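You operate a simulated robot arm through the tools that you are given. There is no shell and no other tool. Be economical: measure what you need, move in short steps, check, and stop when the job is done.

The job below is to be done with a simulated robot arm. You get a single attempt, and the scene is never put back.

TASK
Put one of the brake shoes from the top of the side table on top of the yellow block.

The check looks at the end state, three seconds after you hand in, the way a careful person would. Anything else that was tipped, shoved, dropped, spilled or broken makes it a failure.

THE ROBOT
A 6-joint arm with a two-finger parallel gripper, fixed in place. Base frame: the origin is at the foot of the arm, x ahead of it, y to its left, z up; the work surface is at about z = 800. Readings come in mm, degrees, newtons and seconds.
With the tool pointing down near the work surface it reaches from about 240 to 640 mm from the base axis. Its first joint turns from -66.0 to 66.0 degrees. Payload 2.7 kg.
The TCP is the grasp point between the finger pads, 23 mm short of the fingertips. In the tool frame z runs along the fingers and y along their closing line. The gripper opens to 94 mm. The fingers are 38 mm wide and 10 mm thick; the gripper's body (54 by 96 mm) begins 39 mm behind the TCP.
Orientation is that of the tool frame in the base frame, as [roll, pitch, yaw] about the fixed x, y, z axes, in that order (R = Rz(yaw) Ry(pitch) Rx(roll)). With the fingers straight down and closing along the base's y, the tool's x points along the base's -x, its y along +y and its z along -z.

THE INTERFACE
- The arm moves only by the tool move_arm. Its argument "increments" is one flat list of numbers, 5 for each row, row after row: the shift along the tool's x, y, z in units of 250 mm (1.0 is 250 mm), then the turn about the tool's z in units of 60 degrees (1.0 is 60 degrees), then the gripper command, from -1 (shut) to 1 (fully open), values between in proportion. In form: [tx, ty, tz, yaw, claw, tx, ty, tz, yaw, claw, ...]. A call has 1 to 20 rows; each row is the pose to reach, as a shift and turn from the pose commanded when the call began, along the tool's axes at that moment. A call with a number of a shift or a turn outside -1 to 1 is refused whole. Rows are played at 5 a second. More than 50 mm and 8.6 degrees between two rows, or a gripper value outside its range, and nothing of the call is played. Where a pose cannot be reached the arm comes as near as it can. A force on the tool above 40 N (or 10 N above the force at the start of the call, whichever is more), or a blocked arm, ends the call early, and 0.2 s more pass. Each finger travels about 45 mm/s and halts on what it meets, pressing with about 22 N; the grip force reading is that of the motor and also rises with nothing between the fingers. The clock runs only during rows and for 0.2 s after the last one: add rows that repeat a pose to give the fingers time. It gives the time, the measured TCP pose, the force on the tool (base axes), the opening and the grip force at its end, in the units of the frame above (readings bear some noise).
- Cameras (640 x 400 px; columns grow to the right, rows downward): "scene" is fixed at [85.2, -426.4, 1398.9]; the picture's right is [0.76, -0.65, 0.00], its down [-0.44, -0.51, -0.74] and it looks along [0.48, 0.56, -0.67] (base axes); focal length 349 px, centre (320, 200). "wrist" rides on the gripper at [-39, 0, -44] in the tool frame; the picture's right is [0.00, -1.00, 0.00], its down [0.97, 0.00, -0.24] and it looks along [0.24, 0.00, 0.97] (tool axes); focal length 218 px, centre (320, 200).
- snapshot(camera): a new picture of that camera. The clock stands still meanwhile.
- probe_pixels(camera, pixels): for up to 12 pixels [column, row] of the newest picture of that camera ("zoom" is the newest enlarged one), the place [x, y, z] in the base frame of the surface seen there, good to about 2 mm, but the place of the scene camera against the robot may be out by one fixed shift of up to 25 mm in any direction. The clock stands still meanwhile.
- close_up(camera, box): a new picture of the part [left, top, right, bottom] of that camera's present view, enlarged. The clock stands still meanwhile.
- finish_job(): hands the job in; it is judged then, once.

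Work in short steps. Measure before you move; look again where a grasp or a placing could have gone wrong, and mend it. You have 60 turns and 20 pictures in all, those below and enlarged ones among them. Open the gripper and draw the arm clear of the work before you hand the job in, unless the task says otherwise; then end with one line.

The tools are called as name(argument=value, ...) on one line, values as JSON. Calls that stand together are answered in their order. move_arm: Moves the arm, as the interface text tells. Its arguments: {"type":"object","properties":{"increments":{"type":"array"}},"required":["increments"]} The other tools are called the same way: snapshot (camera) takes a picture; probe_pixels (camera, pixels) gives the place of the surface under pixels of a picture; close_up (camera, box) takes an enlarged picture of a part of a camera's view; finish_job () hands the job in.

At the start:

```text
time_s: 0.0
eef_pos: [411.8, -61.2, 1119.1]
ee_rot: [179.9, 0.0, -180.0]
wrist_force: [-0.1, 0.8, 0.0]
finger_gap: 93.7
grip_force: 0.1
```

scene: 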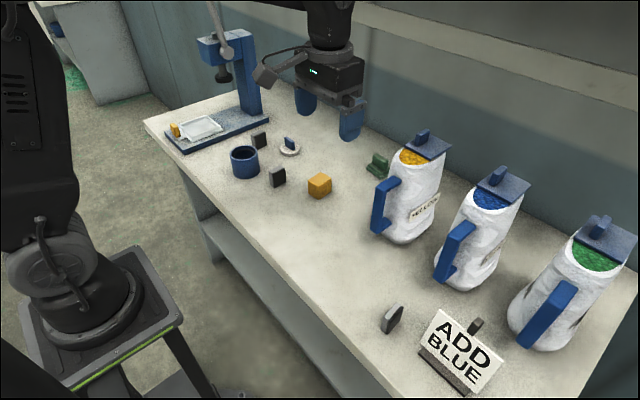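
wrist: 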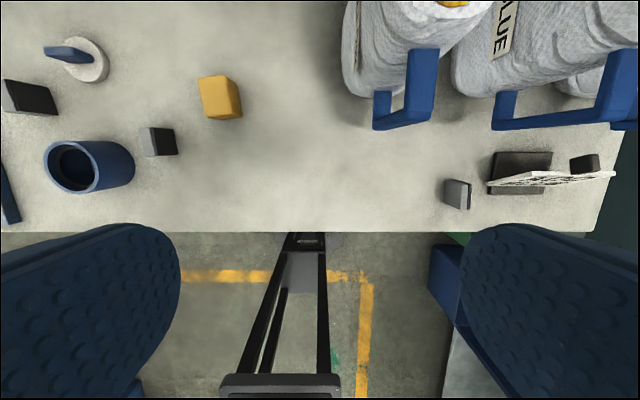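

The pictures show several small dark blocks near (258,140), (277,177) and (392,318), and a yellow block at (320,185). I'll enlarge them to tell which are brake shoes.

close_up(camera="scene", box=[220, 110, 400, 222])

close_up(camera="scene", box=[350, 280, 510, 380])

close_up(camera="wrist", box=[0, 20, 320, 220])

```text
3.56 times, centred on (310, 166) of scene
```

zoom: 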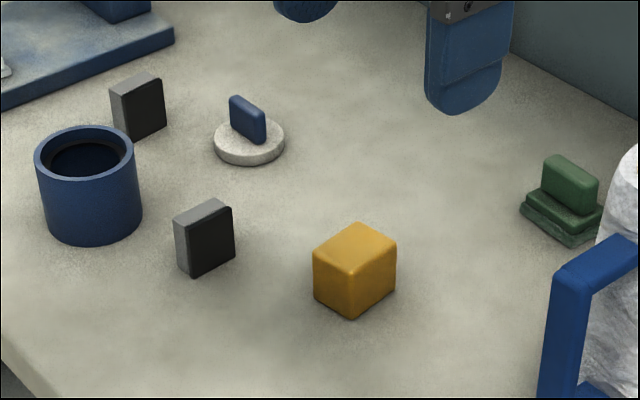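

```text
4.00 times, centred on (430, 330) of scene
```

zoom: 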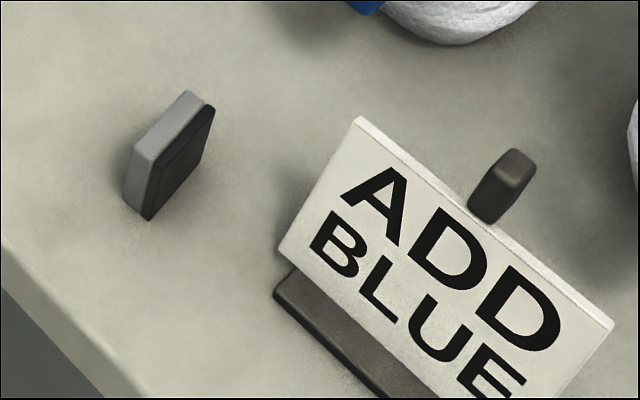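

```text
2.00 times, centred on (160, 120) of wrist
```

zoom: 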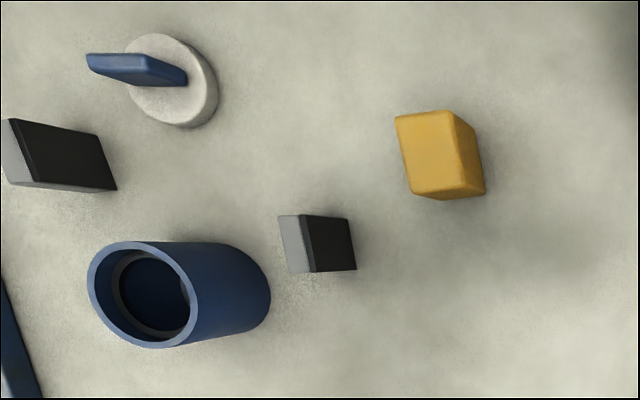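

Three grey-and-black pads are brake shoes. The nearest to the yellow block is at zoom (315,243). I'll measure it, the block and the cup in the newest wrist zoom.

probe_pixels(camera="zoom", pixels=[[282, 219], [297, 219], [291, 268], [309, 268], [305, 220], [330, 245], [352, 266], [400, 120], [450, 115], [415, 188], [460, 185], [435, 150]])

probe_pixels(camera="wrist", pixels=[[445, 182], [452, 182], [468, 186], [446, 202], [464, 206], [455, 192], [133, 165], [115, 145], [300, 130], [470, 182]])

```text
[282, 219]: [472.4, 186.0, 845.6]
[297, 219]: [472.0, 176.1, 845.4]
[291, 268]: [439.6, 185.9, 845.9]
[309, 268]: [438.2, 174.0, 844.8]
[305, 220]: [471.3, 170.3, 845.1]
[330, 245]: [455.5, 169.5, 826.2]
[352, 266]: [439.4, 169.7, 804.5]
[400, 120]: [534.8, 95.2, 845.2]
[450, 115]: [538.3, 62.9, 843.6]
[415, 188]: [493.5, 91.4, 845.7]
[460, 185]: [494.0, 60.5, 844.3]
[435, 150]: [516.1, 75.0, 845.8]
```

```text
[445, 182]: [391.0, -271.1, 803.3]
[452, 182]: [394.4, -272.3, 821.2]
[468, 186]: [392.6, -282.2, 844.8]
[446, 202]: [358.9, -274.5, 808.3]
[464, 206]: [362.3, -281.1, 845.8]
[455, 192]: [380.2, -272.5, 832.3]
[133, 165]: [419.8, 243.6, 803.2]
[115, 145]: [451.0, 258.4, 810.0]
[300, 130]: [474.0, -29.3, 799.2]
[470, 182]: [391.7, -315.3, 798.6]
```

Shoe A spans about x 438–473, y 169–187, top z 846, square to the base axes. The block top is centred near (515,77) at z 845. I'll check the heights and edges of the neighbours: cup rim, pitcher side and handle, and the disc.

probe_pixels(camera="wrist", pixels=[[92, 180], [55, 150], [350, 60], [345, 90], [376, 110], [379, 127], [360, 10], [108, 60], [55, 50], [85, 55]])

probe_pixels(camera="scene", pixels=[[378, 200], [375, 230], [388, 190], [430, 150], [420, 133], [380, 160], [318, 181], [404, 165]])

```text
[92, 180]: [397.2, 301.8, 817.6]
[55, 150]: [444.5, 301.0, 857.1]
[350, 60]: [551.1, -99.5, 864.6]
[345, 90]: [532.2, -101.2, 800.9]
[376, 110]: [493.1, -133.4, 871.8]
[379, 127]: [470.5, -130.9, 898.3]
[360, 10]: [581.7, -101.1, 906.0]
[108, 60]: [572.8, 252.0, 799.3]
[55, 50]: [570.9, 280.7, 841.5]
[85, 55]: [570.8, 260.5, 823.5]
```

```text
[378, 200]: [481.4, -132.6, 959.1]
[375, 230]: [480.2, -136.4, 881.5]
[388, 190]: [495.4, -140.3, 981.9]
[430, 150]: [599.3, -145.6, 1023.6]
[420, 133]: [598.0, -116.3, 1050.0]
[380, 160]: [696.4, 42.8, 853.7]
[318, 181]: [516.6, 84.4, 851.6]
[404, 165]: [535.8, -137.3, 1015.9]
```

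Nothing stands near either path: the pitcher is at y < -99 and the cup at y > 243. I'll go above shoe A at z 930 with the fingers partly open, then look.

move_arm(increments=[-0.029, 0.16, 0, 0, 0.28, -0.058, 0.32, 0, 0, 0.28, -0.088, 0.479, 0, 0, 0.28, -0.117, 0.638, 0, 0, 0.28, -0.146, 0.797, 0, 0, 0.28, -0.175, 0.957, 0, 0, 0.28, -0.175, 0.957, 0.15, 0, 0.28, -0.175, 0.957, 0.3, 0, 0.28, -0.175, 0.957, 0.45, 0, 0.28, -0.175, 0.957, 0.6, 0, 0.28, -0.175, 0.957, 0.756, 0, 0.28, -0.175, 0.957, 0.756, 0, 0.28])

snapshot(camera="wrist")

```text
time_s: 2.6
eef_pos: [454.7, 179.1, 929.6]
ee_rot: [180.0, 0.0, 180.0]
wrist_force: [0.7, 0.3, -0.7]
finger_gap: 60.5
grip_force: 0.0
```

```text
14 pictures are left
```

wrist: 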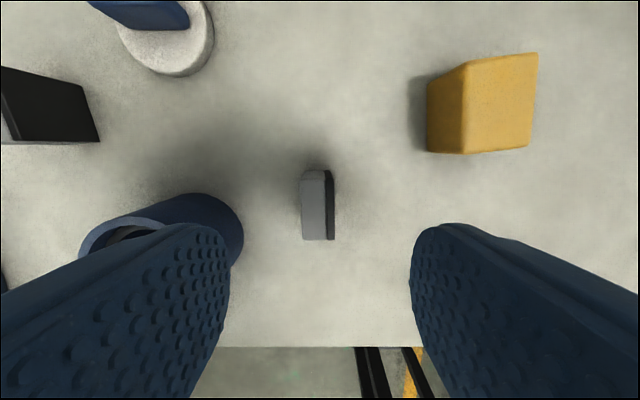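

The shoe shows at (302–334, 170–240), between the fingers and nearly square. I'll probe its outline and the block's edges from here.

probe_pixels(camera="wrist", pixels=[[303, 180], [305, 234], [331, 175], [331, 235], [312, 173], [312, 238], [467, 66], [535, 57], [467, 149], [525, 143], [212, 225], [500, 105]])

```text
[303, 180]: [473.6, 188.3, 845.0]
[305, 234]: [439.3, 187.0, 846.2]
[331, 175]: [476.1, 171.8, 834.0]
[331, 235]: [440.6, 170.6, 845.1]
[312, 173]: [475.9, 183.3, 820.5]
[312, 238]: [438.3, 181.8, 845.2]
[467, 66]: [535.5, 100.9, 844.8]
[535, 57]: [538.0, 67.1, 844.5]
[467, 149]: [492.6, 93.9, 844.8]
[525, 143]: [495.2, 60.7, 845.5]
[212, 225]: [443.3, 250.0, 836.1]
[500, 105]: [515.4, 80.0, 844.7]
```

Shoe centre is (456,179), matching the TCP, and the block's is about (515,79). I'll lower to z 831 and close.

move_arm(increments=[0, 0, 0.13, 0, 0.28, 0, 0, 0.26, 0, 0.28, 0, 0, 0.36, 0, 0.28, 0, 0, 0.394, 0, 0.28, 0, 0, 0.394, 0, 0.28, 0, 0, 0.394, 0, -1, 0, 0, 0.394, 0, -1, 0, 0, 0.394, 0, -1, 0, 0, 0.394, 0, -1, 0, 0, 0.394, 0, -1, 0, 0, 0.394, 0, -1])

```text
time_s: 5.0
eef_pos: [453.3, 178.6, 830.8]
ee_rot: [180.0, 0.0, -179.9]
wrist_force: [0.7, -0.7, -0.3]
finger_gap: 20.7
grip_force: 22.1
```

The fingers hold at 20.7 mm with 22 N, so the shoe is gripped. I'll lift 100 mm and look.

move_arm(increments=[0, 0, -0.04, 0, -1, 0, 0, -0.14, 0, -1, 0, 0, -0.27, 0, -1, 0, 0, -0.4, 0, -1, 0, 0, -0.4, 0, -1])

snapshot(camera="wrist")

```text
time_s: 6.2
eef_pos: [454.7, 176.9, 931.8]
ee_rot: [-180.0, 0.0, -180.0]
wrist_force: [0.9, -0.6, -0.9]
finger_gap: 20.7
grip_force: 22.0
```

```text
13 pictures are left
```

wrist: 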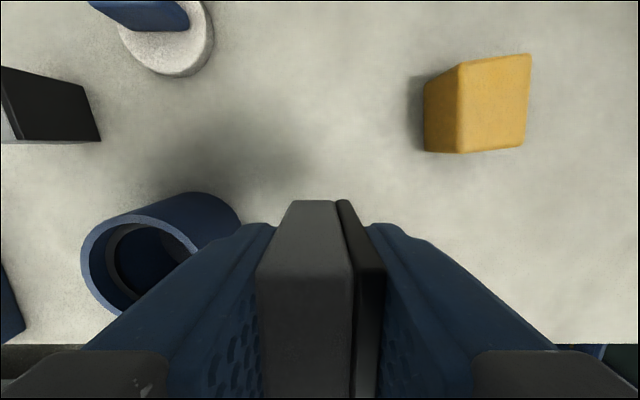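

The shoe is held upright and centred. I'll move over the block centre, staying high, and lower partway to z about 900.

move_arm(increments=[-0.059, -0.1, 0, 0, -1, -0.118, -0.197, 0, 0, -1, -0.177, -0.296, 0, 0, -1, -0.236, -0.394, 0, 0, -1, -0.236, -0.394, 0.06, 0, -1, -0.236, -0.394, 0.124, 0, -1, -0.236, -0.394, 0.124, 0, -1, -0.236, -0.394, 0.124, 0, -1])

snapshot(camera="wrist")

close_up(camera="scene", box=[240, 100, 400, 200])

```text
time_s: 8.0
eef_pos: [514.0, 80.2, 901.0]
ee_rot: [180.0, 0.1, -179.9]
wrist_force: [0.8, 0.2, -1.2]
finger_gap: 20.7
grip_force: 21.8
```

```text
12 pictures are left
```

wrist: 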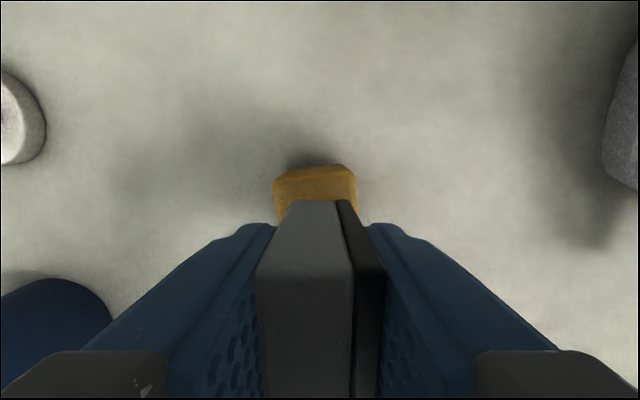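

```text
4.00 times, centred on (320, 150) of scene
```

zoom: 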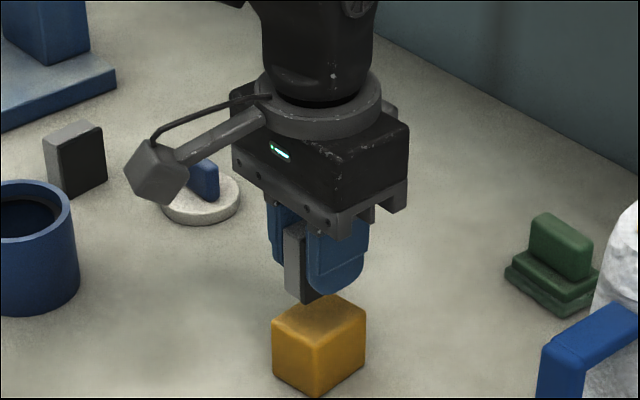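

The shoe hangs centred over the block (block at wrist 273–357, shoe 290–355). The expected contact is at TCP z of about 876, so I'll lower to about 878 and read the force.

move_arm(increments=[0, 0, 0.04, 0, -1, 0, 0, 0.07, 0, -1, 0, 0, 0.092, 0, -1, 0, 0, 0.092, 0, -1, 0, 0, 0.092, 0, -1])

```text
time_s: 9.2
eef_pos: [514.2, 79.3, 879.3]
ee_rot: [-180.0, 0.1, -179.9]
wrist_force: [-0.7, -0.3, -1.3]
finger_gap: 20.9
grip_force: 22.4
```

No contact yet. I'll go down in 1 mm steps.

move_arm(increments=[0, 0, 0.004, 0, -1, 0, 0, 0.008, 0, -1, 0, 0, 0.008, 0, -1])

```text
time_s: 10.0
eef_pos: [513.4, 78.5, 877.4]
ee_rot: [-180.0, 0.1, 180.0]
wrist_force: [-4.4, 0.5, 10.9]
finger_gap: 20.2
grip_force: 21.6
```

The 10.9 N upward force shows the shoe is resting on the block. I'll open the fingers, partly first, without moving.

move_arm(increments=[0, 0, 0, 0, -0.45, 0, 0, 0, 0, -0.35, 0, 0, 0, 0, 0.1, 0, 0, 0, 0, 0.1, 0, 0, 0, 0, 0.1])

snapshot(camera="wrist")

```text
time_s: 11.2
eef_pos: [513.0, 79.9, 876.2]
ee_rot: [180.0, 0.0, -180.0]
wrist_force: [-0.3, -0.1, 0.1]
finger_gap: 51.7
grip_force: 0.1
```

```text
10 pictures are left
```

wrist: 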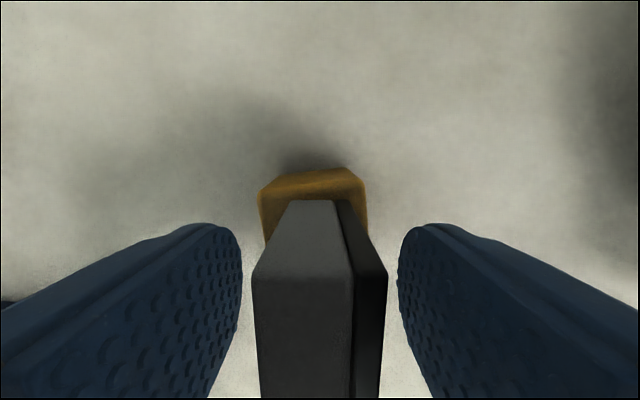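

The shoe stands upright on the block with both fingers clear. I'll rise straight up 175 mm and look.

move_arm(increments=[0, 0, -0.06, 0, 0.1, 0, 0, -0.2, 0, 0.1, 0, 0, -0.36, 0, 0.3, 0, 0, -0.53, 0, 0.6, 0, 0, -0.7, 0, 1, 0, 0, -0.7, 0, 1])

close_up(camera="scene", box=[220, 110, 400, 222])

snapshot(camera="wrist")

```text
time_s: 12.6
eef_pos: [513.1, 79.2, 1052.0]
ee_rot: [-180.0, 0.0, 180.0]
wrist_force: [0.2, 0.7, -0.5]
finger_gap: 94.0
grip_force: 0.0
```

```text
3.56 times, centred on (310, 166) of scene
```

zoom: 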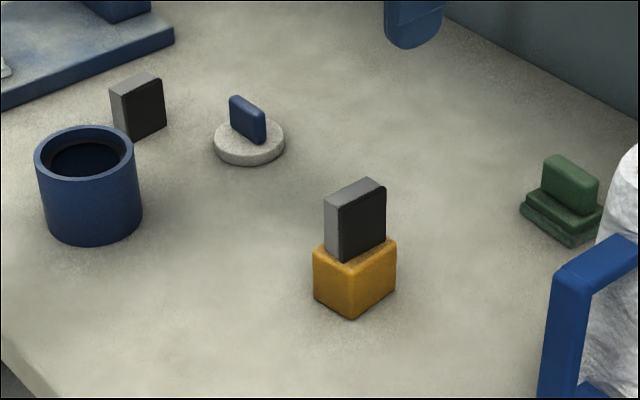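

```text
8 pictures are left
```

wrist: 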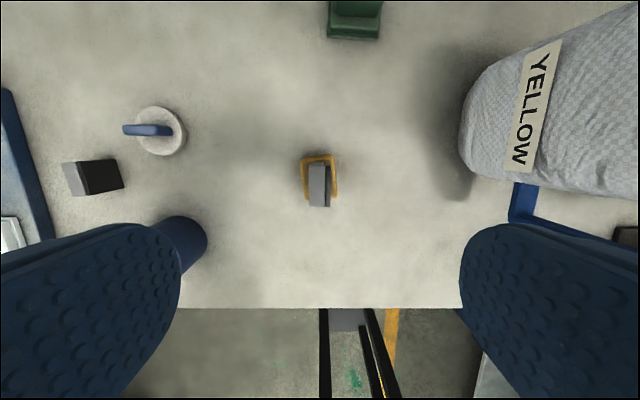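

The shoe stands squarely on the yellow block (zoom 325–385, 180–262), nothing else has moved, and the arm is clear with the gripper open. I'm handing in.

finish_job()

```text
The job is handed in.
```

One brake shoe from the side table now stands upright on top of the yellow block; the gripper is open, the arm is clear, and the last pictures showed nothing else disturbed.
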